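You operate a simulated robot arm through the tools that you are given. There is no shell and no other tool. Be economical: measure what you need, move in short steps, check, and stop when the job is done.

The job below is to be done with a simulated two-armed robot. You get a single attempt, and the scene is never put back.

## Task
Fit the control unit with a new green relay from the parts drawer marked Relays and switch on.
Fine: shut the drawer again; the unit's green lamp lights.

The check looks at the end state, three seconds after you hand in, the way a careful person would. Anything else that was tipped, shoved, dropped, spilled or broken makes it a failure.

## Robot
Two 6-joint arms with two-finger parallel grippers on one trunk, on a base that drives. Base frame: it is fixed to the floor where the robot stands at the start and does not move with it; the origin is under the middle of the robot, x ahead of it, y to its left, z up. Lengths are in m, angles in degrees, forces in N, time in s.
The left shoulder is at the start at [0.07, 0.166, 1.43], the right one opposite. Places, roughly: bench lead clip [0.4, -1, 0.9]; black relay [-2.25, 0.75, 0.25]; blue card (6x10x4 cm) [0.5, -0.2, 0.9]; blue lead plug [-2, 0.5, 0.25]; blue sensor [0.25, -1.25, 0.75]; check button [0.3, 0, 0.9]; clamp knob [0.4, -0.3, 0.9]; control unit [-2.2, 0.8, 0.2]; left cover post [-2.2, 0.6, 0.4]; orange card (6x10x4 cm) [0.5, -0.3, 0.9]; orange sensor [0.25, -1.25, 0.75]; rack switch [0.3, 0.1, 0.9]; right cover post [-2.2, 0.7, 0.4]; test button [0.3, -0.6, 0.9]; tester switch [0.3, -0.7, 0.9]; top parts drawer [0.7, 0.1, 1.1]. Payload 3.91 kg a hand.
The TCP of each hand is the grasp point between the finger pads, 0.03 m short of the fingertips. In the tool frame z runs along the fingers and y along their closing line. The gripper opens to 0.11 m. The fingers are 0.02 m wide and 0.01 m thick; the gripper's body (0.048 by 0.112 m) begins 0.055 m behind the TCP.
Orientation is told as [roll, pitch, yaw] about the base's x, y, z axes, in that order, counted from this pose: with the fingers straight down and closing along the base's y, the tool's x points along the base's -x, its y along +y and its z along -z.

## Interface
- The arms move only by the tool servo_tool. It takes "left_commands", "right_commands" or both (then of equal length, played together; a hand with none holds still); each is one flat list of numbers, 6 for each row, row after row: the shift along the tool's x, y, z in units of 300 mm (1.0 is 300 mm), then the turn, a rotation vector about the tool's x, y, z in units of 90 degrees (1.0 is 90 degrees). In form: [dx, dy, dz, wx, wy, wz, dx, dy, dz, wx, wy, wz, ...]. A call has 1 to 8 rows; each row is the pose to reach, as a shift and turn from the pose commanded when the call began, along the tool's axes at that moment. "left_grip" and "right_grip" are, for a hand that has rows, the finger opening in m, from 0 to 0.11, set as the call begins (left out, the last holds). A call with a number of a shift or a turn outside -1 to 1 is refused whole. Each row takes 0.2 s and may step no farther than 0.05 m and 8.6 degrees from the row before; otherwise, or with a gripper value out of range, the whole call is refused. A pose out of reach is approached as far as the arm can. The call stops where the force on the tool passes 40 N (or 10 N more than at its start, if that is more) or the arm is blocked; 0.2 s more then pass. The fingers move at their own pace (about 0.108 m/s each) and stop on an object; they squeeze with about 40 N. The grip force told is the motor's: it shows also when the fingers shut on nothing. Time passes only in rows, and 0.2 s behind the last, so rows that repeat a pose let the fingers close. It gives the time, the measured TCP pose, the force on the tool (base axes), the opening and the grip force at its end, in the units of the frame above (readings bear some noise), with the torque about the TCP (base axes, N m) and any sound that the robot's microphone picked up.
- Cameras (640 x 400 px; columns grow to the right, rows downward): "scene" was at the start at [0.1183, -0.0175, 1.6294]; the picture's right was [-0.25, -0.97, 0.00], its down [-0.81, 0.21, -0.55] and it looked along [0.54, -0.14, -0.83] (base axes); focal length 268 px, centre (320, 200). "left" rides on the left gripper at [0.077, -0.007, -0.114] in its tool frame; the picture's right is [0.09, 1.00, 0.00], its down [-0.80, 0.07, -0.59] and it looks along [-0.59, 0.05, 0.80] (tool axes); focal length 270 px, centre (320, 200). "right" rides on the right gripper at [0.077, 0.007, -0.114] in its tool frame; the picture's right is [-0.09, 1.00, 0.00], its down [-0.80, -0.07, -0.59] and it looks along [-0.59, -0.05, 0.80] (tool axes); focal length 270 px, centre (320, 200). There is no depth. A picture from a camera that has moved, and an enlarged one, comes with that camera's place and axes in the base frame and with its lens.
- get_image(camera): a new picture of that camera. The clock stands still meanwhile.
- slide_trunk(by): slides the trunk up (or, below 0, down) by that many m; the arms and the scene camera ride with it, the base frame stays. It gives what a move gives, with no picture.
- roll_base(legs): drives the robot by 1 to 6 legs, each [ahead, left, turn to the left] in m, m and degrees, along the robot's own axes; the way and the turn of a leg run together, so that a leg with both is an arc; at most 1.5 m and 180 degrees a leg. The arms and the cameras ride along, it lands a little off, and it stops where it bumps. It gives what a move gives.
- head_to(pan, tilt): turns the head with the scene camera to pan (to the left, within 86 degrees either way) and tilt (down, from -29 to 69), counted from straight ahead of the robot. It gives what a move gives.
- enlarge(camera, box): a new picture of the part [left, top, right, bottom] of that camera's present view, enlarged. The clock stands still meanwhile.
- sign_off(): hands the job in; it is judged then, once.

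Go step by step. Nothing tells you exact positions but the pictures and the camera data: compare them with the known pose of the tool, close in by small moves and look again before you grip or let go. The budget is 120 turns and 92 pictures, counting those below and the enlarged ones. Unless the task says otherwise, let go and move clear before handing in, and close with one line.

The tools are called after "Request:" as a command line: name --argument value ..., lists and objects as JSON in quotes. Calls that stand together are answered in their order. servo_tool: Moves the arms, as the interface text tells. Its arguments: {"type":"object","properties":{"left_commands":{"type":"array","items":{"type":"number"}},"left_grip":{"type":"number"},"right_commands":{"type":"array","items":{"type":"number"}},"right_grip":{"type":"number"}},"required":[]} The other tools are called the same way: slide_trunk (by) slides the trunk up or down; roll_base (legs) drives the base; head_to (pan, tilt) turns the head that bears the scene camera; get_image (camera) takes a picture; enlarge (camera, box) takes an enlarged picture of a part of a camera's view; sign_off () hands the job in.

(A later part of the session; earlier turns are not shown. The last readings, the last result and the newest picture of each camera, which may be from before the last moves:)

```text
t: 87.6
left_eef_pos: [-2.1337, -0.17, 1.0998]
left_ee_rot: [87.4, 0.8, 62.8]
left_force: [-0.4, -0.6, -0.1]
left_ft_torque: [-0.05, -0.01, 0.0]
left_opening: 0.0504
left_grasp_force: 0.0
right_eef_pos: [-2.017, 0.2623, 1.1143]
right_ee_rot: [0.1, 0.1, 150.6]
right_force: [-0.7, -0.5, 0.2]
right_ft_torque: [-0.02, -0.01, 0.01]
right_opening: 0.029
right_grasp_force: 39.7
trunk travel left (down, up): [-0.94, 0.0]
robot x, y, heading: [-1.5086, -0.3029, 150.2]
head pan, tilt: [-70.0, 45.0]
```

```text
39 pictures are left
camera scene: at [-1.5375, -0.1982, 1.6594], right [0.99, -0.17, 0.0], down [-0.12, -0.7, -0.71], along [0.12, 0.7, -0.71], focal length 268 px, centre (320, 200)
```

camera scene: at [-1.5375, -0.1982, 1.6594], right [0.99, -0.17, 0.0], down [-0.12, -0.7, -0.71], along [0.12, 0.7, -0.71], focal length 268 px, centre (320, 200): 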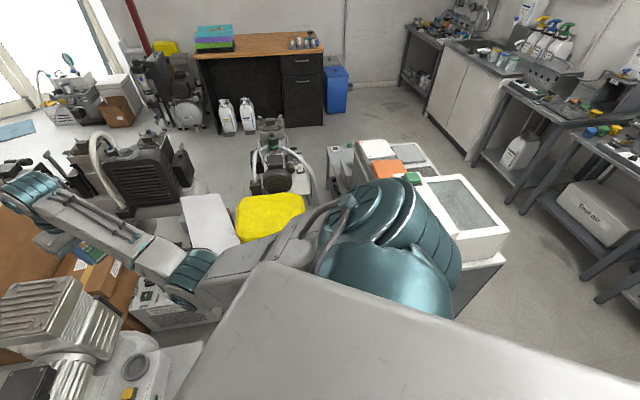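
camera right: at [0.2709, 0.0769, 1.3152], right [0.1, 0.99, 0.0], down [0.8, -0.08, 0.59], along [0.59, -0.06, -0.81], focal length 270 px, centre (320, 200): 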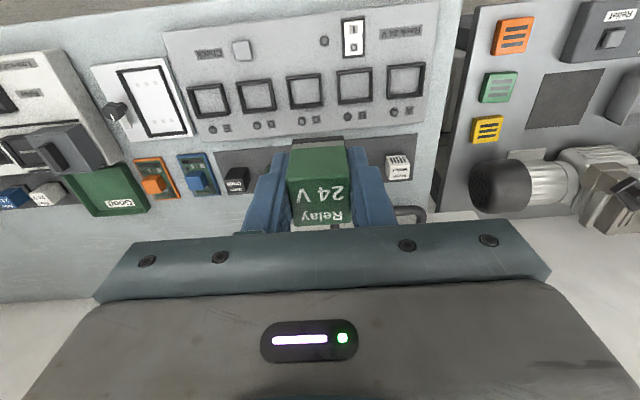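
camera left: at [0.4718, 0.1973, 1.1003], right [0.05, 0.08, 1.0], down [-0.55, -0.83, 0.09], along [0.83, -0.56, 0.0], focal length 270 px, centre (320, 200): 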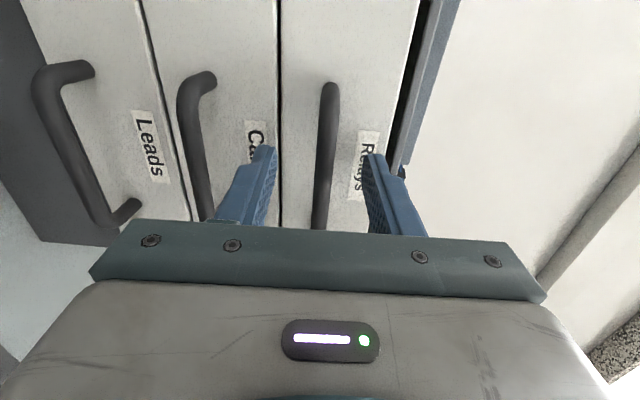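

I estimate a clear corridor. I turn to about 165° and strafe toward the unit in stages.

Request:
roll_base --legs '[[0, 0, 15], [0.1, -0.3, 0], [0.08, -0.16, 0]]'

Request:
head_to --pan -5 --tilt 55

Request:
get_image --camera "scene"

```text
t: 91.7
left_eef_pos: [-2.2034, 0.1424, 1.1007]
left_ee_rot: [87.4, 0.6, 78.0]
left_force: [-0.8, -0.6, 0.2]
left_ft_torque: [0.0, -0.01, -0.02]
left_opening: 0.0501
left_grasp_force: 0.1
right_eef_pos: [-2.2025, 0.59, 1.1139]
right_ee_rot: [-0.1, 0.1, 165.6]
right_force: [0.2, 0.2, -0.6]
right_ft_torque: [0.04, 0.0, 0.0]
right_opening: 0.0292
right_grasp_force: 40.1
trunk travel left (down, up): [-0.94, 0.0]
robot x, y, heading: [-1.5643, 0.1797, 165.4]
head pan, tilt: [-70.0, 45.0]
```

```text
t: 93.0
left_eef_pos: [-2.2031, 0.145, 1.1012]
left_ee_rot: [87.5, 0.8, 77.9]
left_force: [0.0, -0.5, 0.2]
left_ft_torque: [0.01, 0.02, -0.01]
left_opening: 0.0503
left_grasp_force: 0.1
right_eef_pos: [-2.2032, 0.5934, 1.1134]
right_ee_rot: [0.1, 0.1, 165.6]
right_force: [0.5, 0.3, -0.6]
right_ft_torque: [-0.03, -0.03, -0.04]
right_opening: 0.029
right_grasp_force: 39.8
trunk travel left (down, up): [-0.94, 0.0]
robot x, y, heading: [-1.5655, 0.1833, 165.5]
head pan, tilt: [-5.0, 55.0]
```

```text
38 pictures are left
camera scene: at [-1.6805, 0.2171, 1.646], right [0.34, 0.94, 0.0], down [0.77, -0.28, -0.57], along [-0.54, 0.19, -0.82], focal length 268 px, centre (320, 200)
```

scene: 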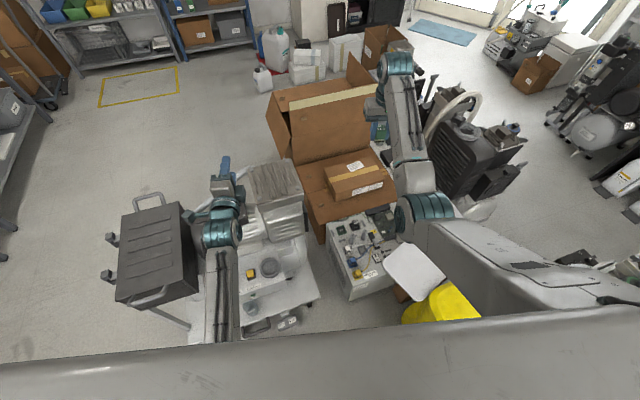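

No bump. I enlarge the unit's top from here.

Request:
enlarge --camera "scene" --box '[315, 195, 411, 295]'

Request:
servo_tool --left_commands '[0.16, 0, -0.012, 0, 0.0567, 0, 0.318, 0, -0.038, 0, 0.1133, 0, 0.473, 0, -0.079, 0, 0.17, 0, 0.624, 0, -0.133, 0, 0.2267, 0, 0.769, 0, -0.2, 0, 0.2833, 0, 0.908, 0, -0.28, 0, 0.34, 0]'

```text
4.00 times, centred on (363, 245) of scene
camera zoom: at [-1.6805, 0.2171, 1.646], right [0.34, 0.94, 0.0], down [0.77, -0.28, -0.57], along [-0.54, 0.19, -0.82], focal length 1072 px, centre (148, 20)
```

zoom: 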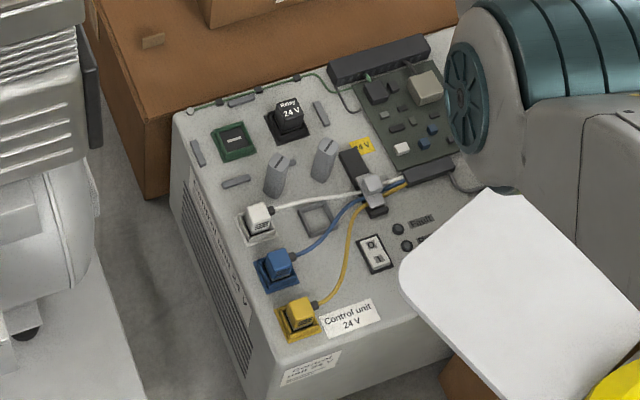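

```text
t: 94.4
left_eef_pos: [-2.181, -0.1346, 1.1064]
left_ee_rot: [88.2, 2.0, 108.5]
left_force: [0.1, 0.1, 0.6]
left_ft_torque: [-0.02, 0.01, -0.01]
left_opening: 0.0503
left_grasp_force: 0.1
right_eef_pos: [-2.202, 0.5925, 1.1148]
right_ee_rot: [0.1, 0.1, 165.6]
right_force: [-0.8, -1.1, -1.3]
right_ft_torque: [0.05, -0.02, 0.03]
right_opening: 0.0291
right_grasp_force: 40.3
trunk travel left (down, up): [-0.94, 0.0]
robot x, y, heading: [-1.5655, 0.1812, 165.3]
head pan, tilt: [-5.0, 55.0]
```

The green-rimmed square socket near (-2.29, 0.555) is empty; the black relay sits beside it, and the rocker switch is at the front. I finish swinging the left arm out to the side so I can lower the trunk.

Request:
servo_tool --left_commands '[0.16, 0, -0.012, 0, 0.0567, 0, 0.318, 0, -0.038, 0, 0.1133, 0, 0.473, 0, -0.079, 0, 0.17, 0, 0.624, 0, -0.133, 0, 0.2267, 0, 0.769, 0, -0.2, 0, 0.2833, 0, 0.908, 0, -0.28, 0, 0.34, 0]'

Request:
servo_tool --left_commands '[0.16, 0, -0.012, 0, 0.0567, 0, 0.318, 0, -0.038, 0, 0.1133, 0, 0.473, 0, -0.079, 0, 0.17, 0, 0.624, 0, -0.133, 0, 0.2267, 0, 0.769, 0, -0.2, 0, 0.2833, 0, 0.908, 0, -0.28, 0, 0.34, 0]'

Request:
get_image --camera "right"

```text
t: 95.8
left_eef_pos: [-2.0163, -0.3704, 1.1212]
left_ee_rot: [89.5, 2.8, 139.2]
left_force: [0.2, -0.4, -0.4]
left_ft_torque: [-0.05, 0.0, 0.0]
left_opening: 0.0501
left_grasp_force: 0.1
right_eef_pos: [-2.2037, 0.5943, 1.1134]
right_ee_rot: [0.2, 0.1, 165.6]
right_force: [0.5, 0.0, -1.2]
right_ft_torque: [-0.05, -0.02, -0.04]
right_opening: 0.0292
right_grasp_force: 40.4
trunk travel left (down, up): [-0.94, 0.0]
robot x, y, heading: [-1.5626, 0.1823, 165.4]
head pan, tilt: [-5.0, 55.0]
```

```text
t: 97.2
left_eef_pos: [-1.7822, -0.4595, 1.0537]
left_ee_rot: [91.0, 2.5, 169.8]
left_force: [-0.3, 0.2, 0.8]
left_ft_torque: [0.01, 0.0, 0.01]
left_opening: 0.0499
left_grasp_force: 0.1
left hand out of reach, approached as far as the arm can: row 2, 3, 4, 5, 6
right_eef_pos: [-2.2001, 0.5932, 1.1154]
right_ee_rot: [0.1, 0.0, 165.5]
right_force: [0.0, 0.9, 0.0]
right_ft_torque: [0.02, 0.01, -0.01]
right_opening: 0.0287
right_grasp_force: 39.8
trunk travel left (down, up): [-0.94, 0.0]
robot x, y, heading: [-1.5596, 0.1811, 165.3]
head pan, tilt: [-5.0, 55.0]
```

```text
36 pictures are left
camera right: at [-2.1277, 0.5669, 1.2291], right [-0.33, -0.94, 0.0], down [-0.76, 0.27, 0.59], along [-0.56, 0.2, -0.8], focal length 270 px, centre (320, 200)
```

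right: 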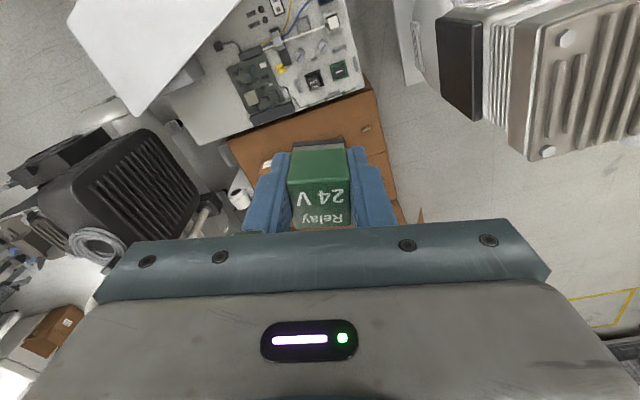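

The left arm is clear. I lower the trunk 0.4 m so the right hand nears the unit, then look.

Request:
slide_trunk --by -0.4

Request:
get_image --camera "right"

Request:
get_image --camera "scene"

```text
t: 101.0
left_eef_pos: [-1.7833, -0.4604, 0.6525]
left_ee_rot: [91.0, 2.7, 169.9]
left_force: [0.4, 0.6, 0.1]
left_ft_torque: [0.0, 0.01, 0.01]
left_opening: 0.0501
left_grasp_force: 0.1
right_eef_pos: [-2.2041, 0.5935, 0.7128]
right_ee_rot: [0.0, 0.1, 165.6]
right_force: [0.2, -1.1, -0.2]
right_ft_torque: [0.01, -0.04, 0.02]
right_opening: 0.0291
right_grasp_force: 40.4
trunk travel left (down, up): [-0.54, 0.4]
robot x, y, heading: [-1.5631, 0.1808, 165.5]
head pan, tilt: [-5.0, 55.0]
```

```text
35 pictures are left
camera right: at [-2.13, 0.5661, 0.8281], right [-0.33, -0.94, 0.0], down [-0.76, 0.27, 0.59], along [-0.56, 0.2, -0.81], focal length 270 px, centre (320, 200)
```

right: 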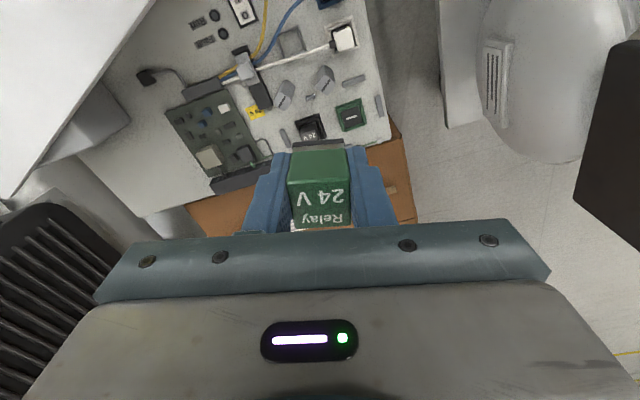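

```text
34 pictures are left
camera scene: at [-1.6803, 0.2168, 1.246], right [0.34, 0.94, 0.0], down [0.77, -0.28, -0.57], along [-0.54, 0.19, -0.82], focal length 268 px, centre (320, 200)
```

scene: 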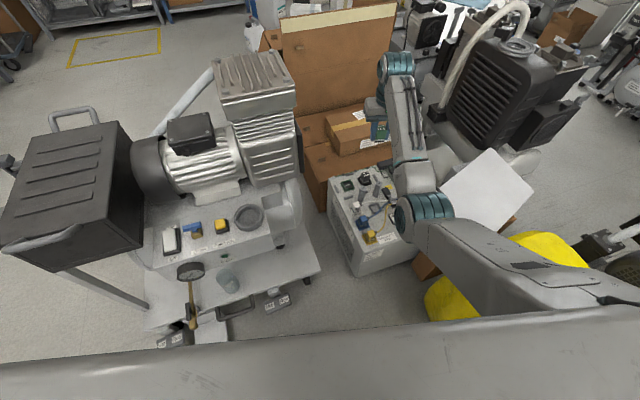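

Socket is at about (-2.305, 0.566, 0.345), a bit far for the arm. I nudge the base closer, then turn the gripper to align and hover over the socket.

Request:
roll_base --legs '[[0.06, -0.04, 0]]'

Request:
servo_tool --right_commands '[-0.03, 0.1, 0, 0, 0, -0.053, -0.06, 0.2, 0, 0, 0, -0.107, -0.1, 0.3, 0, 0, 0, -0.16]'

Request:
slide_trunk --by -0.2

Request:
get_image --camera "right"

```text
t: 102.1
left_eef_pos: [-1.8336, -0.4058, 0.6527]
left_ee_rot: [91.0, 2.7, 169.7]
left_force: [-1.1, -0.2, 0.2]
left_ft_torque: [-0.02, -0.01, -0.02]
left_opening: 0.0499
left_grasp_force: 0.1
right_eef_pos: [-2.2512, 0.6479, 0.7126]
right_ee_rot: [0.2, 0.2, 165.5]
right_force: [-0.9, -0.2, -0.7]
right_ft_torque: [0.01, -0.02, 0.0]
right_opening: 0.0291
right_grasp_force: 40.3
trunk travel left (down, up): [-0.54, 0.4]
robot x, y, heading: [-1.6127, 0.233, 165.5]
head pan, tilt: [-5.0, 55.0]
```

```text
t: 102.9
left_eef_pos: [-1.8339, -0.408, 0.6516]
left_ee_rot: [90.8, 2.5, 169.6]
left_force: [0.1, 0.1, 0.7]
left_ft_torque: [0.0, -0.05, 0.0]
left_opening: 0.0502
left_grasp_force: 0.0
right_eef_pos: [-2.2996, 0.5651, 0.7147]
right_ee_rot: [0.1, 0.1, -180.1]
right_force: [-0.7, -0.3, -0.1]
right_ft_torque: [0.03, -0.01, -0.02]
right_opening: 0.0292
right_grasp_force: 40.4
trunk travel left (down, up): [-0.54, 0.4]
robot x, y, heading: [-1.6119, 0.2334, 165.3]
head pan, tilt: [-5.0, 55.0]
```

```text
t: 105.0
left_eef_pos: [-1.8333, -0.406, 0.453]
left_ee_rot: [91.0, 2.7, 169.6]
left_force: [0.3, -0.3, -0.4]
left_ft_torque: [0.01, -0.02, 0.02]
left_opening: 0.0501
left_grasp_force: 0.0
right_eef_pos: [-2.3003, 0.5653, 0.5137]
right_ee_rot: [0.2, 0.1, 180.0]
right_force: [-0.3, 0.6, -0.2]
right_ft_torque: [0.01, -0.02, -0.01]
right_opening: 0.0292
right_grasp_force: 40.4
trunk travel left (down, up): [-0.34, 0.6]
robot x, y, heading: [-1.6102, 0.2348, 165.2]
head pan, tilt: [-5.0, 55.0]
```

```text
33 pictures are left
camera right: at [-2.2225, 0.5589, 0.629], right [-0.09, -1.0, 0.0], down [-0.8, 0.07, 0.59], along [-0.59, 0.05, -0.81], focal length 270 px, centre (320, 200)
```

right: 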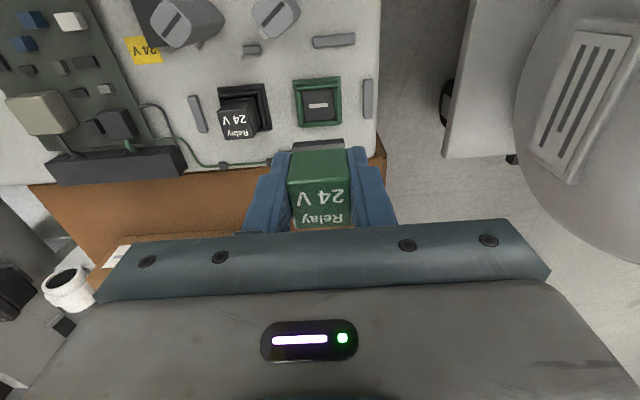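

The empty green socket is straight below with a yaw near zero, centred about (-2.31, 0.568). I correct slightly and lower another 8 cm.

Request:
servo_tool --right_commands '[-0.025, -0.01, 0, 0, 0, 0, -0.025, -0.01, 0, 0, 0, 0]'

Request:
slide_trunk --by -0.07

Request:
enlarge --camera "right" --box '[200, 60, 440, 240]'

```text
t: 105.6
left_eef_pos: [-1.8336, -0.4061, 0.4524]
left_ee_rot: [91.1, 2.6, 169.7]
left_force: [-0.3, 0.4, -0.7]
left_ft_torque: [0.01, 0.02, 0.0]
left_opening: 0.05
left_grasp_force: 0.1
right_eef_pos: [-2.3074, 0.5686, 0.5143]
right_ee_rot: [0.1, 0.1, 179.8]
right_force: [-0.5, -0.4, -0.3]
right_ft_torque: [-0.01, -0.02, 0.02]
right_opening: 0.029
right_grasp_force: 40.2
trunk travel left (down, up): [-0.34, 0.6]
robot x, y, heading: [-1.6121, 0.2294, 165.2]
head pan, tilt: [-5.0, 55.0]
```

```text
t: 106.7
left_eef_pos: [-1.8336, -0.4062, 0.3816]
left_ee_rot: [91.1, 2.6, 169.7]
left_force: [0.4, -0.3, -0.5]
left_ft_torque: [0.0, -0.02, -0.01]
left_opening: 0.0498
left_grasp_force: 0.1
right_eef_pos: [-2.3076, 0.5691, 0.4447]
right_ee_rot: [0.1, 0.1, 179.9]
right_force: [0.8, 0.2, -0.1]
right_ft_torque: [0.01, 0.03, 0.0]
right_opening: 0.0288
right_grasp_force: 39.3
trunk travel left (down, up): [-0.27, 0.67]
robot x, y, heading: [-1.6151, 0.2354, 165.3]
head pan, tilt: [-5.0, 55.0]
```

```text
2.22 times, centred on (320, 150) of right
camera zoom: at [-2.2305, 0.5611, 0.5594], right [-0.09, -1.0, 0.0], down [-0.8, 0.07, 0.59], along [-0.59, 0.05, -0.81], focal length 601 px, centre (320, 311)
```

zoom: 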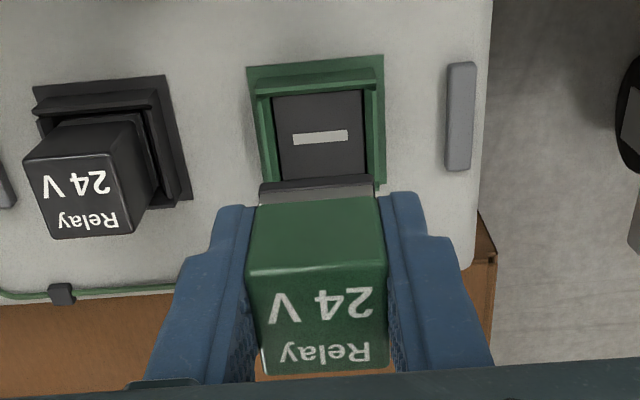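

The relay is well aligned with the socket hole (both near (-2.308, 0.567), parallel). The fingertips are level with the relay's foot though, so I descend to just above the rim and look before deciding on a regrip.

Request:
servo_tool --right_commands '[0, 0.004, 0.06, 0, 0, 0, 0, 0.004, 0.12, 0, 0, 0, 0, 0.004, 0.16, 0, 0, 0]'

Request:
enlarge --camera "right" --box '[200, 60, 440, 240]'

```text
t: 107.5
left_eef_pos: [-1.8332, -0.405, 0.3816]
left_ee_rot: [91.0, 2.7, 169.7]
left_force: [0.1, 0.1, -0.5]
left_ft_torque: [-0.04, 0.03, -0.04]
left_opening: 0.05
left_grasp_force: 0.0
right_eef_pos: [-2.3079, 0.5689, 0.3965]
right_ee_rot: [0.1, 0.1, 179.9]
right_force: [0.1, -0.1, -0.2]
right_ft_torque: [-0.04, 0.01, -0.03]
right_opening: 0.0292
right_grasp_force: 39.8
trunk travel left (down, up): [-0.27, 0.67]
robot x, y, heading: [-1.613, 0.2357, 165.4]
head pan, tilt: [-5.0, 55.0]
```

```text
2.22 times, centred on (320, 150) of right
camera zoom: at [-2.2302, 0.5605, 0.5105], right [-0.09, -1.0, 0.0], down [-0.8, 0.07, 0.59], along [-0.59, 0.05, -0.81], focal length 601 px, centre (320, 311)
```

zoom: 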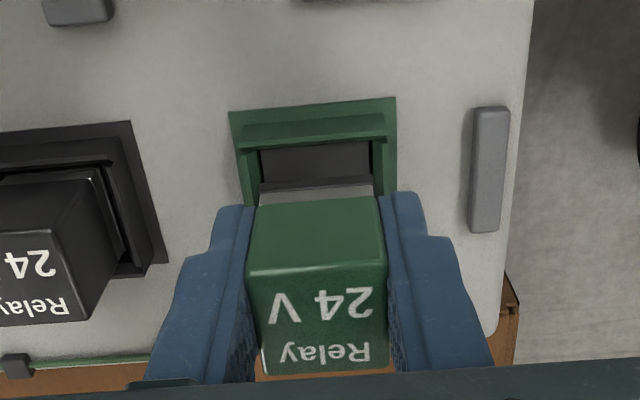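

Still aligned. I descend slowly until contact.

Request:
servo_tool --right_commands '[0.003, 0, 0.015, 0, 0, 0, 0.003, 0, 0.03, 0, 0, 0, 0.003, 0, 0.045, 0, 0, 0, 0.003, 0, 0.06, 0, 0, 0, 0.003, 0, 0.075, 0, 0, 0, 0.003, 0, 0.09, 0, 0, 0]'

Request:
enlarge --camera "right" --box '[200, 60, 440, 240]'

```text
t: 108.9
left_eef_pos: [-1.8322, -0.4063, 0.3827]
left_ee_rot: [90.9, 2.4, 169.7]
left_force: [0.3, -0.6, -1.1]
left_ft_torque: [0.0, 0.0, -0.03]
left_opening: 0.0501
left_grasp_force: 0.0
right_eef_pos: [-2.306, 0.5674, 0.3755]
right_ee_rot: [0.0, -0.2, 179.9]
right_force: [2.4, -1.7, 25.9]
right_ft_torque: [-0.36, -0.3, -0.14]
right_opening: 0.029
right_grasp_force: 40.3
trunk travel left (down, up): [-0.27, 0.67]
robot x, y, heading: [-1.6133, 0.2361, 165.0]
head pan, tilt: [-5.0, 55.0]
```

```text
2.22 times, centred on (320, 150) of right
camera zoom: at [-2.2284, 0.5593, 0.4899], right [-0.09, -1.0, 0.0], down [-0.8, 0.07, 0.6], along [-0.6, 0.05, -0.8], focal length 601 px, centre (320, 311)
```

zoom: 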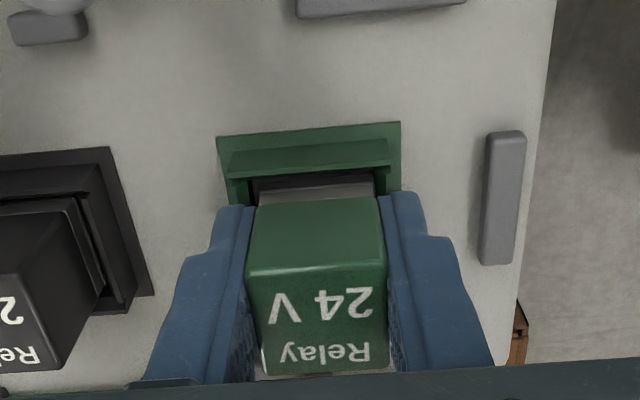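

Contact with about 26 N – likely fingertips on the rim. I release, rise 14 mm, and look at how the relay stands.

Request:
servo_tool --right_commands '[0, 0, -0.013, 0, 0, 0, 0, 0, -0.013, 0, 0, 0, 0, 0, -0.013, 0, 0, 0]' --right_grip 0.042

Request:
servo_tool --right_commands '[0, 0, -0.02, 0, 0, 0, 0, 0, -0.04, 0, 0, 0]'

Request:
enlarge --camera "right" --box '[200, 60, 440, 240]'

```text
t: 109.7
left_eef_pos: [-1.8321, -0.4054, 0.382]
left_ee_rot: [91.0, 2.5, 169.7]
left_force: [0.1, 0.2, 0.3]
left_ft_torque: [-0.03, -0.02, -0.01]
left_opening: 0.0501
left_grasp_force: 0.1
right_eef_pos: [-2.3057, 0.5685, 0.3757]
right_ee_rot: [0.1, -0.2, 179.9]
right_force: [-9.1, 13.5, 21.4]
right_ft_torque: [-0.07, 0.06, -0.05]
right_opening: 0.0355
right_grasp_force: 0.0
trunk travel left (down, up): [-0.27, 0.67]
robot x, y, heading: [-1.6105, 0.2317, 165.3]
head pan, tilt: [-5.0, 55.0]
```

```text
t: 110.3
left_eef_pos: [-1.8324, -0.4067, 0.3825]
left_ee_rot: [91.0, 2.6, 169.7]
left_force: [0.6, 0.0, 0.3]
left_ft_torque: [-0.04, 0.0, 0.04]
left_opening: 0.05
left_grasp_force: 0.1
right_eef_pos: [-2.3048, 0.5668, 0.3843]
right_ee_rot: [0.2, 0.3, 180.0]
right_force: [0.2, 0.5, -0.6]
right_ft_torque: [0.0, -0.03, 0.0]
right_opening: 0.0419
right_grasp_force: 0.1
trunk travel left (down, up): [-0.27, 0.67]
robot x, y, heading: [-1.6082, 0.2324, 165.3]
head pan, tilt: [-5.0, 55.0]
```

```text
2.22 times, centred on (320, 150) of right
camera zoom: at [-2.2283, 0.559, 0.4981], right [-0.09, -1.0, 0.0], down [-0.8, 0.07, 0.59], along [-0.59, 0.05, -0.81], focal length 601 px, centre (320, 311)
```

zoom: 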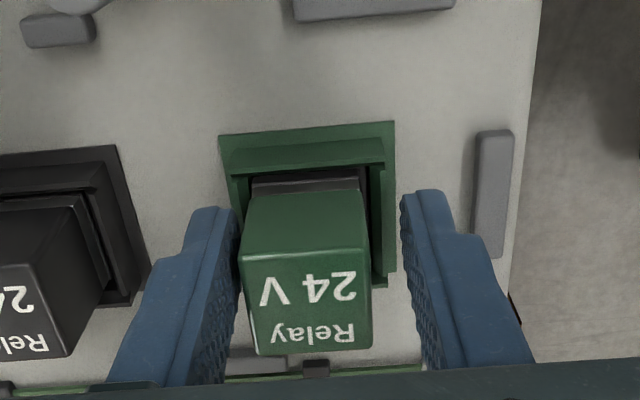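

The relay stands in the mouth of the socket. I rise 4 mm more, regrip it higher, and push down.

Request:
servo_tool --right_commands '[0, 0, -0.013, 0, 0, 0, 0, 0, -0.013, 0, 0, 0]'

Request:
servo_tool --right_commands '[0, 0, 0, 0, 0, 0, 0, 0, 0, 0, 0, 0]' --right_grip 0.0

Request:
servo_tool --right_commands '[0, 0, 0.01, 0, 0, 0, 0, 0, 0.02, 0, 0, 0, 0, 0, 0.03, 0, 0, 0, 0, 0, 0.04, 0, 0, 0, 0, 0, 0.05, 0, 0, 0]'

Request:
enlarge --camera "right" --box '[200, 60, 440, 240]'

```text
t: 110.9
left_eef_pos: [-1.8329, -0.406, 0.3809]
left_ee_rot: [91.0, 2.6, 169.7]
left_force: [-0.3, 0.2, -0.3]
left_ft_torque: [-0.03, 0.01, -0.03]
left_opening: 0.0502
left_grasp_force: 0.1
right_eef_pos: [-2.3051, 0.5676, 0.3881]
right_ee_rot: [0.1, 0.1, 179.8]
right_force: [0.7, 0.0, -0.4]
right_ft_torque: [0.02, 0.0, -0.03]
right_opening: 0.0421
right_grasp_force: 0.0
trunk travel left (down, up): [-0.27, 0.67]
robot x, y, heading: [-1.6144, 0.2329, 165.0]
head pan, tilt: [-5.0, 55.0]
```

```text
t: 111.5
left_eef_pos: [-1.8334, -0.4057, 0.3819]
left_ee_rot: [91.0, 2.6, 169.7]
left_force: [-0.4, 0.8, -0.3]
left_ft_torque: [-0.02, -0.01, 0.0]
left_opening: 0.0501
left_grasp_force: 0.1
right_eef_pos: [-2.3051, 0.5678, 0.3888]
right_ee_rot: [0.1, 0.2, 179.9]
right_force: [0.3, -0.4, -0.8]
right_ft_torque: [0.0, 0.01, 0.04]
right_opening: 0.0288
right_grasp_force: 40.6
trunk travel left (down, up): [-0.27, 0.67]
robot x, y, heading: [-1.6124, 0.2334, 165.1]
head pan, tilt: [-5.0, 55.0]
```

```text
t: 112.7
left_eef_pos: [-1.8321, -0.4064, 0.3826]
left_ee_rot: [90.8, 2.2, 169.6]
left_force: [-0.6, 0.6, 0.2]
left_ft_torque: [0.02, 0.01, 0.01]
left_opening: 0.0502
left_grasp_force: 0.1
right_eef_pos: [-2.3067, 0.5685, 0.3821]
right_ee_rot: [-0.1, -0.6, 179.8]
right_force: [2.7, 2.9, 31.1]
right_ft_torque: [0.05, -0.28, 0.01]
right_opening: 0.0287
right_grasp_force: 39.8
trunk travel left (down, up): [-0.27, 0.67]
robot x, y, heading: [-1.6147, 0.2342, 165.3]
head pan, tilt: [-5.0, 55.0]
```

```text
2.22 times, centred on (320, 150) of right
camera zoom: at [-2.2283, 0.5597, 0.4953], right [-0.09, -1.0, 0.0], down [-0.8, 0.07, 0.6], along [-0.6, 0.05, -0.8], focal length 601 px, centre (320, 311)
```

zoom: 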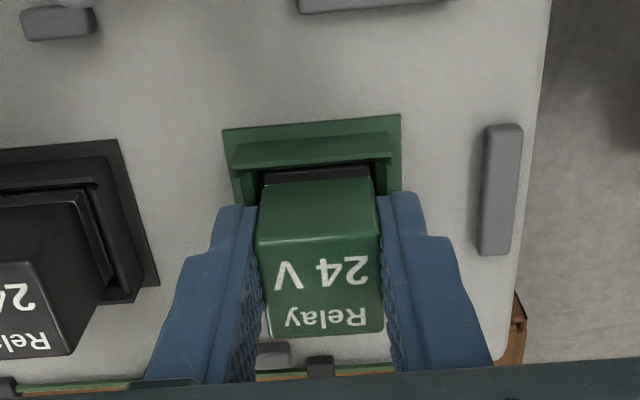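

The relay is partly in with 31 N resisting. I push further in small steps.

Request:
servo_tool --right_commands '[0, 0, 0.01, 0, 0, 0, 0, 0, 0.02, 0, 0, 0, 0, 0, 0.03, 0, 0, 0, 0, 0, 0.04, 0, 0, 0]'

Request:
enlarge --camera "right" --box '[200, 60, 440, 240]'

```text
t: 113.1
left_eef_pos: [-1.832, -0.4061, 0.3822]
left_ee_rot: [90.8, 2.3, 169.7]
left_force: [-0.1, -0.2, -0.3]
left_ft_torque: [0.0, 0.05, 0.0]
left_opening: 0.0501
left_grasp_force: 0.0
right_eef_pos: [-2.3087, 0.5671, 0.3809]
right_ee_rot: [-0.1, -0.7, 179.9]
right_force: [9.2, -1.9, 25.1]
right_ft_torque: [-0.11, -0.72, 0.06]
right_opening: 0.029
right_grasp_force: 39.7
trunk travel left (down, up): [-0.27, 0.67]
robot x, y, heading: [-1.6104, 0.2336, 165.2]
head pan, tilt: [-5.0, 55.0]
stopped in row 2 (right hand): the force on the tool passed its limit (the readings are from after the stop); the commanded pose is now the measured one
```

```text
2.22 times, centred on (320, 150) of right
camera zoom: at [-2.2293, 0.5599, 0.4951], right [-0.09, -1.0, 0.0], down [-0.79, 0.07, 0.6], along [-0.6, 0.05, -0.8], focal length 601 px, centre (320, 311)
```

zoom: 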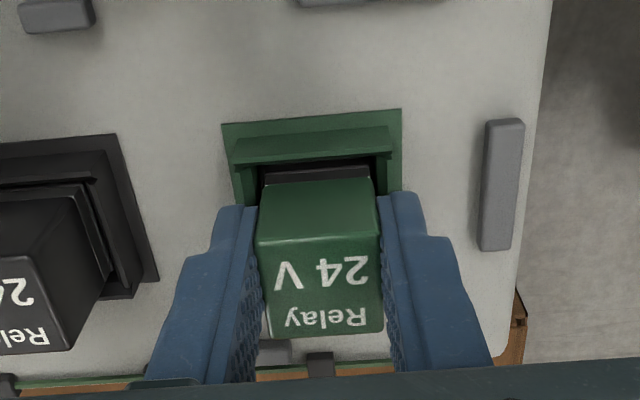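

There's a visible gap on the near side and a push-back in +x, so the relay sits ~2 mm too far back. I relax, shift +x by 3 mm, and push again.

Request:
servo_tool --right_commands '[0, 0, -0.015, 0, 0.008, 0, 0.012, 0, -0.01, 0, 0.008, 0, 0.012, 0, 0.0, 0, 0.008, 0, 0.012, 0, 0.01, 0, 0.008, 0, 0.012, 0, 0.02, 0, 0.008, 0, 0.012, 0, 0.03, 0, 0.008, 0, 0.012, 0, 0.04, 0, 0.008, 0]'

Request:
enlarge --camera "right" --box '[200, 60, 440, 240]'

```text
t: 114.2
left_eef_pos: [-1.8338, -0.4056, 0.3816]
left_ee_rot: [91.0, 2.5, 169.7]
left_force: [0.3, -0.5, -0.5]
left_ft_torque: [0.03, 0.02, 0.0]
left_opening: 0.05
left_grasp_force: 0.0
right_eef_pos: [-2.3075, 0.5673, 0.3821]
right_ee_rot: [-0.2, -0.4, 179.9]
right_force: [3.5, 0.0, 20.1]
right_ft_torque: [-0.1, -0.37, -0.01]
right_opening: 0.0286
right_grasp_force: 39.5
trunk travel left (down, up): [-0.27, 0.67]
robot x, y, heading: [-1.6148, 0.2334, 165.3]
head pan, tilt: [-5.0, 55.0]
stopped in row 5 (right hand): the force on the tool passed its limit (the readings are from after the stop); the commanded pose is now the measured one
```

```text
2.22 times, centred on (320, 150) of right
camera zoom: at [-2.2299, 0.56, 0.4956], right [-0.09, -1.0, 0.0], down [-0.8, 0.07, 0.6], along [-0.6, 0.06, -0.8], focal length 601 px, centre (320, 311)
```

zoom: 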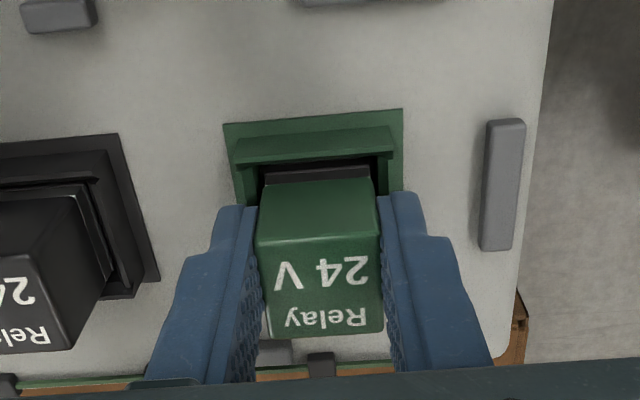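

It stops hard at the same depth, so it may be seated. I release, rise and compare with the seated black relay.

Request:
servo_tool --right_commands '[0, 0, -0.01, 0, 0, 0, 0, 0, -0.01, 0, 0, 0]' --right_grip 0.042

Request:
servo_tool --right_commands '[0, 0, -0.1, 0, 0, 0, 0, 0, -0.2, 0, 0, 0, 0, 0, -0.3, 0, 0, 0]'

Request:
enlarge --camera "right" --box '[200, 20, 420, 180]'

Request:
enlarge --camera "scene" --box '[310, 150, 420, 260]'

```text
t: 114.8
left_eef_pos: [-1.8328, -0.4049, 0.3827]
left_ee_rot: [91.1, 2.6, 169.7]
left_force: [0.1, -0.1, 0.0]
left_ft_torque: [0.0, -0.05, 0.02]
left_opening: 0.0503
left_grasp_force: 0.1
right_eef_pos: [-2.3079, 0.5681, 0.3779]
right_ee_rot: [-0.1, 0.0, 179.9]
right_force: [0.1, 0.2, -0.3]
right_ft_torque: [-0.03, 0.0, 0.02]
right_opening: 0.0418
right_grasp_force: 0.0
trunk travel left (down, up): [-0.27, 0.67]
robot x, y, heading: [-1.6145, 0.2344, 165.3]
head pan, tilt: [-5.0, 55.0]
```

```text
t: 115.6
left_eef_pos: [-1.8334, -0.4051, 0.3826]
left_ee_rot: [91.0, 2.7, 169.7]
left_force: [-0.9, -0.1, 0.2]
left_ft_torque: [-0.03, -0.05, 0.02]
left_opening: 0.05
left_grasp_force: 0.1
right_eef_pos: [-2.3059, 0.5681, 0.4704]
right_ee_rot: [-0.1, 0.1, 179.9]
right_force: [0.3, 0.3, 0.1]
right_ft_torque: [-0.01, 0.0, 0.03]
right_opening: 0.0418
right_grasp_force: 0.0
trunk travel left (down, up): [-0.27, 0.67]
robot x, y, heading: [-1.6122, 0.2355, 165.5]
head pan, tilt: [-5.0, 55.0]
```

```text
2.50 times, centred on (310, 100) of right
camera zoom: at [-2.2294, 0.5594, 0.5847], right [-0.09, -1.0, 0.0], down [-0.8, 0.07, 0.59], along [-0.59, 0.05, -0.8], focal length 676 px, centre (345, 450)
```

zoom: 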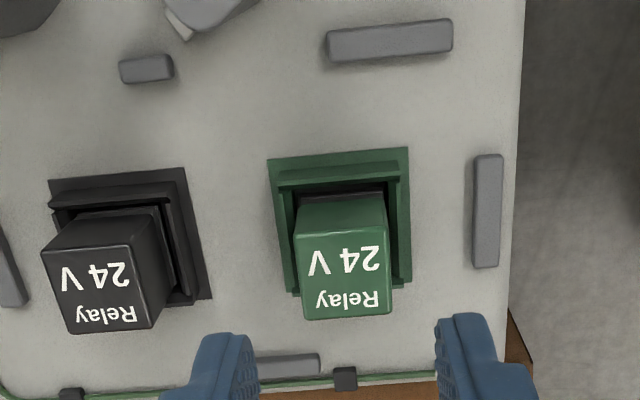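

```text
3.64 times, centred on (365, 205) of scene
camera zoom: at [-1.7289, 0.2707, 0.976], right [0.34, 0.94, 0.0], down [0.77, -0.28, -0.57], along [-0.54, 0.19, -0.82], focal length 975 px, centre (156, 182)
```

zoom: 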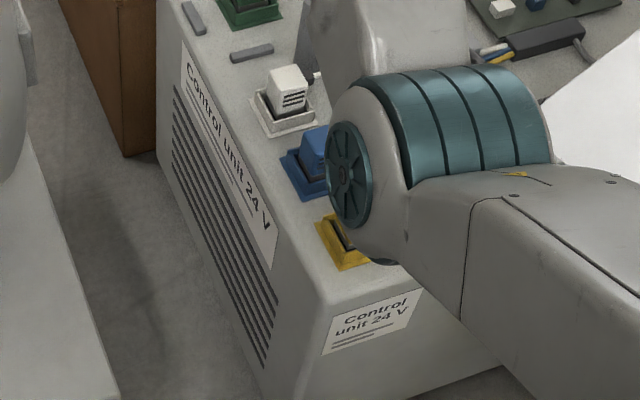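

The relay is in its socket but seems perhaps a few millimetres high versus the black one. I close the fingers and press on its top.

Request:
servo_tool --right_commands '[-0.02, 0.003, 0, 0, 0, 0, -0.02, 0.003, 0.08, 0, 0, 0, -0.02, 0.003, 0.16, 0, 0, 0]' --right_grip 0.0

Request:
servo_tool --right_commands '[0, 0, 0.02, 0, 0, 0, 0, 0, 0.04, 0, 0, 0, 0, 0, 0.06, 0, 0, 0, 0, 0, 0.08, 0, 0, 0, 0, 0, 0.1, 0, 0, 0, 0, 0, 0.12, 0, 0, 0, 0, 0, 0.14, 0, 0, 0]'

Request:
enlarge --camera "right" --box '[200, 60, 440, 240]'

```text
t: 116.4
left_eef_pos: [-1.8337, -0.4062, 0.3818]
left_ee_rot: [90.9, 2.5, 169.7]
left_force: [-0.4, -0.4, -0.8]
left_ft_torque: [-0.01, 0.03, -0.02]
left_opening: 0.0499
left_grasp_force: 0.1
right_eef_pos: [-2.3128, 0.5669, 0.42]
right_ee_rot: [0.1, 0.1, 179.9]
right_force: [0.1, 0.3, 0.4]
right_ft_torque: [0.0, 0.04, -0.02]
right_opening: 0.0001
right_grasp_force: 37.8
trunk travel left (down, up): [-0.27, 0.67]
robot x, y, heading: [-1.6109, 0.2325, 165.1]
head pan, tilt: [-5.0, 55.0]
```

```text
t: 117.5
left_eef_pos: [-1.8329, -0.4059, 0.3828]
left_ee_rot: [91.0, 2.4, 169.7]
left_force: [-0.3, 0.1, -1.0]
left_ft_torque: [-0.01, 0.0, -0.02]
left_opening: 0.0499
left_grasp_force: 0.0
right_eef_pos: [-2.3158, 0.5684, 0.4066]
right_ee_rot: [-0.2, -0.9, 179.9]
right_force: [7.1, -1.5, 22.6]
right_ft_torque: [-0.09, -0.41, 0.01]
right_opening: 0.0
right_grasp_force: 38.3
trunk travel left (down, up): [-0.27, 0.67]
robot x, y, heading: [-1.6125, 0.2329, 165.3]
head pan, tilt: [-5.0, 55.0]
stopped in row 5 (right hand): the force on the tool passed its limit (the readings are from after the stop); the commanded pose is now the measured one
```

```text
2.22 times, centred on (320, 150) of right
camera zoom: at [-2.2372, 0.5598, 0.5202], right [-0.09, -1.0, 0.0], down [-0.79, 0.07, 0.61], along [-0.6, 0.06, -0.8], focal length 601 px, centre (320, 311)
```

zoom: 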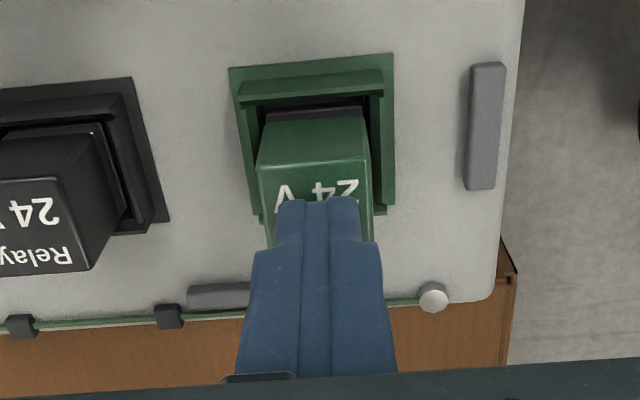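

The relay top is at z≈0.377. To judge seating, I move the camera so that the black relay is seen from the identical viewpoint.

Request:
servo_tool --right_commands '[0, 0, -0.08, 0, 0.008, 0, 0.03, 0, -0.16, 0, 0.01, 0, 0.033, -0.1, -0.213, 0, 0.01, 0, 0.033, -0.2, -0.213, 0, 0.01, 0, 0.033, -0.26, -0.213, 0, 0.01, 0]' --right_grip 0.042

Request:
enlarge --camera "right" --box '[200, 20, 420, 180]'

```text
t: 118.7
left_eef_pos: [-1.8332, -0.4066, 0.383]
left_ee_rot: [91.1, 2.6, 169.7]
left_force: [0.5, 0.5, 0.1]
left_ft_torque: [0.01, 0.04, -0.01]
left_opening: 0.0503
left_grasp_force: 0.1
right_eef_pos: [-2.3031, 0.6477, 0.465]
right_ee_rot: [-0.1, 0.6, 179.9]
right_force: [-0.3, -0.2, -0.6]
right_ft_torque: [0.0, 0.0, 0.02]
right_opening: 0.0421
right_grasp_force: 0.1
trunk travel left (down, up): [-0.27, 0.67]
robot x, y, heading: [-1.6156, 0.2328, 165.2]
head pan, tilt: [-5.0, 55.0]
```

```text
2.50 times, centred on (310, 100) of right
camera zoom: at [-2.2271, 0.6396, 0.5797], right [-0.09, -1.0, 0.0], down [-0.81, 0.07, 0.59], along [-0.58, 0.05, -0.81], focal length 676 px, centre (345, 450)
```

zoom: 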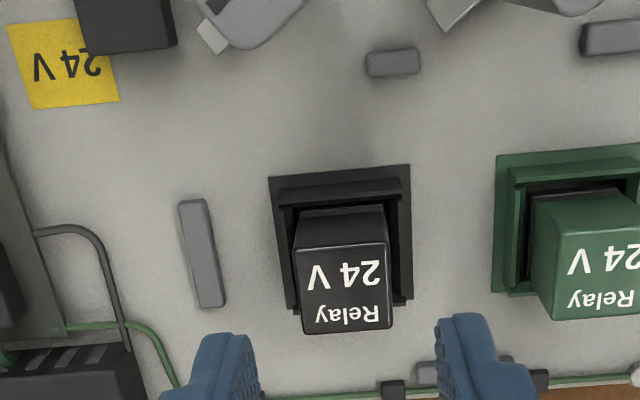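

From the same viewpoint the two relays look seated alike (1–2 mm difference). Next is the rocker switch near (-2.10, 0.67); I raise the trunk a bit and bring the hand inward to look at it closely.

Request:
slide_trunk --by 0.13

Request:
servo_tool --right_commands '[0.05, 0, 0.12, 0, 0, 0, 0.18, -0.02, 0.2, 0, 0, 0, 0.31, -0.03, 0.28, 0, 0, 0, 0.45, -0.05, 0.34, 0, 0, 0, 0.59, -0.06, 0.36, 0, 0, 0, 0.67, -0.06, 0.37, 0, 0, 0]' --right_grip 0.0

Request:
get_image --camera "right"

```text
t: 120.3
left_eef_pos: [-1.8337, -0.4071, 0.5117]
left_ee_rot: [91.0, 2.5, 169.7]
left_force: [0.1, -0.2, 0.1]
left_ft_torque: [-0.02, 0.01, -0.01]
left_opening: 0.0501
left_grasp_force: 0.1
right_eef_pos: [-2.3034, 0.6477, 0.5937]
right_ee_rot: [-0.1, 0.6, 179.9]
right_force: [-0.2, -0.3, 0.4]
right_ft_torque: [-0.03, 0.02, -0.04]
right_opening: 0.0419
right_grasp_force: 0.1
trunk travel left (down, up): [-0.4, 0.54]
robot x, y, heading: [-1.6121, 0.2318, 165.3]
head pan, tilt: [-5.0, 55.0]
```

```text
t: 121.7
left_eef_pos: [-1.8336, -0.4054, 0.5127]
left_ee_rot: [90.9, 2.7, 169.7]
left_force: [-0.8, -0.2, -0.1]
left_ft_torque: [0.02, -0.06, 0.01]
left_opening: 0.0502
left_grasp_force: 0.2
right_eef_pos: [-2.1033, 0.6664, 0.4828]
right_ee_rot: [-0.1, 0.4, 179.9]
right_force: [1.2, -0.2, 0.8]
right_ft_torque: [0.01, 0.0, 0.01]
right_opening: 0.0002
right_grasp_force: 37.5
right hand out of reach, approached as far as the arm can: row 6
trunk travel left (down, up): [-0.4, 0.54]
robot x, y, heading: [-1.6077, 0.2376, 165.5]
head pan, tilt: [-5.0, 55.0]
```

```text
21 pictures are left
camera right: at [-2.0265, 0.6585, 0.5983], right [-0.09, -1.0, 0.0], down [-0.8, 0.07, 0.59], along [-0.59, 0.05, -0.81], focal length 270 px, centre (320, 200)
```

right: 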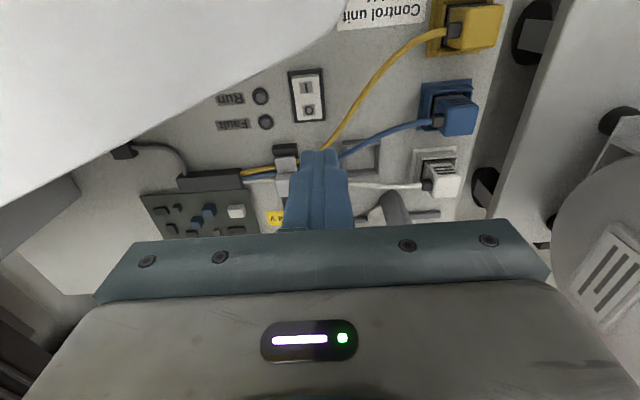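

I zoom in on the switch and lamps.

Request:
enlarge --camera "right" --box '[200, 50, 360, 150]'

```text
4.00 times, centred on (280, 100) of right
camera zoom: at [-2.0265, 0.6585, 0.5983], right [-0.09, -1.0, 0.0], down [-0.8, 0.07, 0.59], along [-0.59, 0.05, -0.81], focal length 1081 px, centre (480, 600)
```

zoom: 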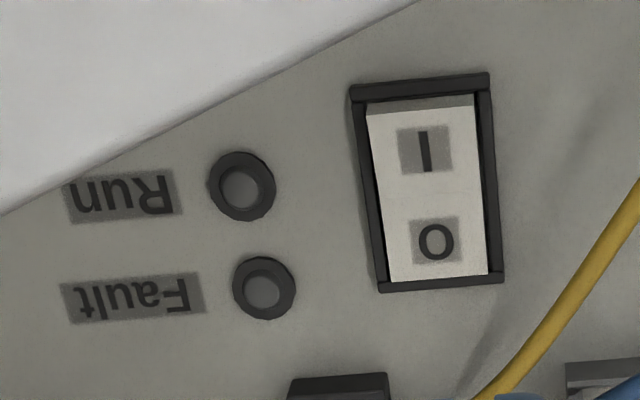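

The switch shows O pressed with I on the robot side at about (-2.086, 0.676). The loose cover plate's edge is close by at z≈0.45, so I tilt the tool to keep the gripper body away from it before pressing.

Request:
servo_tool --right_commands '[0.0, -0.01, 0, 0, 0.09, 0, 0.02, -0.02, 0, 0, 0.18, 0, 0.05, -0.032, 0, 0, 0.27, 0, 0.052, -0.032, 0, 0, 0.278, 0]'

Request:
get_image --camera "right"

Request:
head_to --pan -22 --tilt 55

Request:
get_image --camera "scene"

```text
t: 122.7
left_eef_pos: [-1.8327, -0.4058, 0.5132]
left_ee_rot: [91.0, 2.7, 169.7]
left_force: [0.5, -0.1, -0.2]
left_ft_torque: [-0.05, 0.04, 0.0]
left_opening: 0.0501
left_grasp_force: 0.0
right_eef_pos: [-2.1328, 0.6946, 0.4124]
right_ee_rot: [-0.1, 25.6, 180.0]
right_force: [-0.1, -0.7, 0.2]
right_ft_torque: [0.0, 0.0, 0.02]
right_opening: 0.0001
right_grasp_force: 37.9
right hand out of reach, approached as far as the arm can: row 1, 2, 3, 4
trunk travel left (down, up): [-0.4, 0.54]
robot x, y, heading: [-1.6121, 0.2354, 165.3]
head pan, tilt: [-5.0, 55.0]
```

```text
19 pictures are left
camera right: at [-2.1124, 0.6864, 0.5481], right [-0.08, -1.0, -0.04], down [-0.98, 0.07, 0.19], along [-0.19, 0.05, -0.98], focal length 270 px, centre (320, 200)
```

right: 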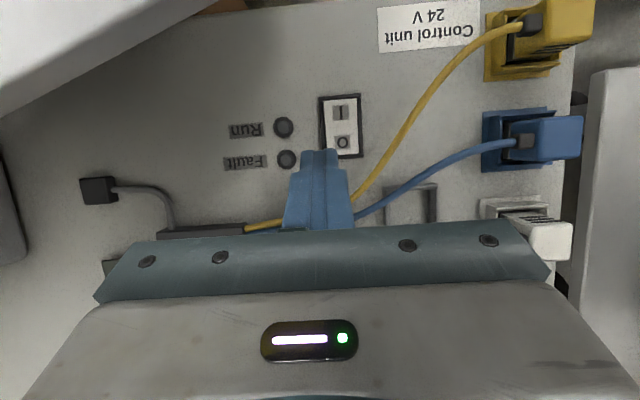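

```text
t: 123.5
left_eef_pos: [-1.8335, -0.4057, 0.5117]
left_ee_rot: [91.0, 2.6, 169.7]
left_force: [-0.4, 0.3, 0.0]
left_ft_torque: [0.01, 0.0, -0.03]
left_opening: 0.0503
left_grasp_force: 0.0
right_eef_pos: [-2.1329, 0.695, 0.4112]
right_ee_rot: [-0.2, 25.5, 179.9]
right_force: [0.7, 0.2, 0.0]
right_ft_torque: [0.05, -0.01, 0.02]
right_opening: 0.0
right_grasp_force: 37.6
trunk travel left (down, up): [-0.4, 0.54]
robot x, y, heading: [-1.6137, 0.2329, 165.6]
head pan, tilt: [-22.0, 55.0]
```

```text
18 pictures are left
camera scene: at [-1.7187, 0.2894, 1.106], right [0.6, 0.8, 0.0], down [0.66, -0.49, -0.57], along [-0.46, 0.34, -0.82], focal length 268 px, centre (320, 200)
```

scene: 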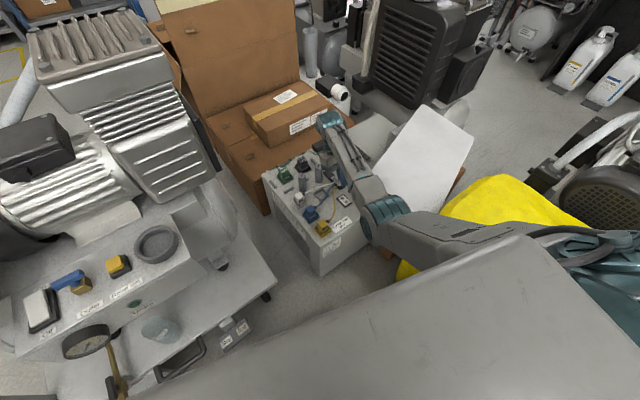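

The tilt pushed the arm against its inner limit and it settled lower at (-2.133, 0.695, 0.411) without touching. I raise the trunk to give room and then approach the I side.

Request:
slide_trunk --by 0.12

Request:
servo_tool --right_commands '[-0.006, 0.02, 0.12, 0, 0, 0, -0.012, 0.04, 0.24, 0, 0, 0, -0.017, 0.06, 0.34, 0, 0, 0, -0.017, 0.06, 0.34, 0, 0, 0]'

Request:
get_image --camera "right"

```text
t: 125.0
left_eef_pos: [-1.8338, -0.4058, 0.6317]
left_ee_rot: [91.0, 2.5, 169.7]
left_force: [-0.3, -0.1, -0.1]
left_ft_torque: [0.01, -0.01, 0.02]
left_opening: 0.0501
left_grasp_force: 0.0
right_eef_pos: [-2.1322, 0.6937, 0.5313]
right_ee_rot: [-0.2, 25.6, 179.9]
right_force: [0.2, -0.4, 0.0]
right_ft_torque: [-0.01, 0.02, 0.02]
right_opening: 0.0001
right_grasp_force: 37.7
trunk travel left (down, up): [-0.52, 0.42]
robot x, y, heading: [-1.6138, 0.234, 165.4]
head pan, tilt: [-22.0, 55.0]
```

```text
t: 126.0
left_eef_pos: [-1.8326, -0.4064, 0.6324]
left_ee_rot: [90.9, 2.6, 169.6]
left_force: [-0.7, 0.7, 0.3]
left_ft_torque: [0.0, 0.02, -0.02]
left_opening: 0.0502
left_grasp_force: 0.2
right_eef_pos: [-2.0918, 0.675, 0.437]
right_ee_rot: [-0.1, 25.5, 179.9]
right_force: [-0.5, -0.9, 0.8]
right_ft_torque: [0.02, -0.02, 0.01]
right_opening: 0.0002
right_grasp_force: 37.5
trunk travel left (down, up): [-0.52, 0.42]
robot x, y, heading: [-1.6102, 0.2329, 165.3]
head pan, tilt: [-22.0, 55.0]
```

```text
17 pictures are left
camera right: at [-2.0717, 0.6679, 0.5731], right [-0.08, -1.0, -0.04], down [-0.98, 0.07, 0.19], along [-0.19, 0.05, -0.98], focal length 270 px, centre (320, 200)
```

right: 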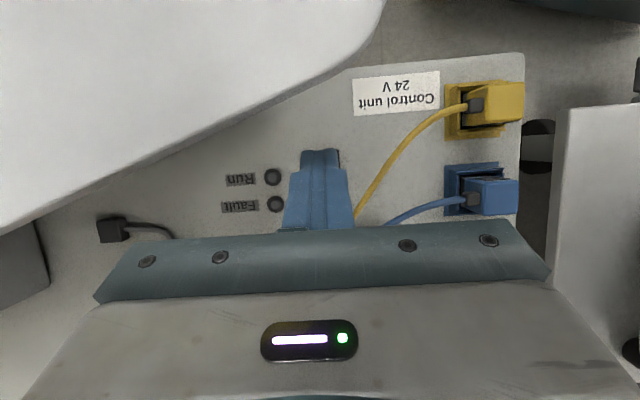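

The fingertip is right above the I end. I press down slowly until it resists.

Request:
servo_tool --right_commands '[-0.016, -0.005, 0.066, 0, 0, 0, -0.037, -0.005, 0.111, 0, 0, 0, -0.047, -0.005, 0.1325, 0, 0, 0, -0.058, -0.005, 0.157, 0, 0, 0, -0.067, -0.005, 0.175, 0, 0, 0, -0.075, -0.005, 0.193, 0, 0, 0, -0.084, -0.005, 0.211, 0, 0, 0]'

Request:
enlarge --camera "right" --box '[200, 100, 400, 240]'

```text
t: 127.6
left_eef_pos: [-1.8342, -0.405, 0.6324]
left_ee_rot: [90.9, 2.7, 169.7]
left_force: [-0.2, -0.7, -0.1]
left_ft_torque: [-0.03, 0.0, 0.01]
left_opening: 0.05
left_grasp_force: 0.1
right_eef_pos: [-2.0894, 0.6792, 0.3702]
right_ee_rot: [-0.1, 25.6, 179.9]
right_force: [0.4, 0.9, 0.0]
right_ft_torque: [0.01, 0.0, -0.03]
right_opening: 0.0
right_grasp_force: 37.8
trunk travel left (down, up): [-0.52, 0.42]
robot x, y, heading: [-1.6157, 0.2348, 165.5]
head pan, tilt: [-22.0, 55.0]
```

```text
2.86 times, centred on (300, 170) of right
camera zoom: at [-2.0687, 0.6699, 0.5056], right [-0.08, -1.0, -0.04], down [-0.98, 0.07, 0.19], along [-0.19, 0.05, -0.98], focal length 772 px, centre (377, 286)
```

zoom: 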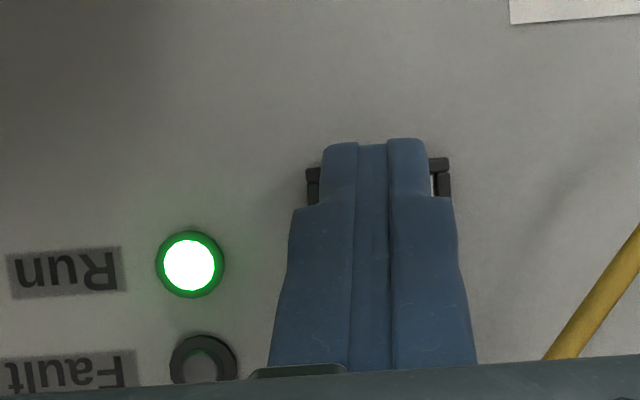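

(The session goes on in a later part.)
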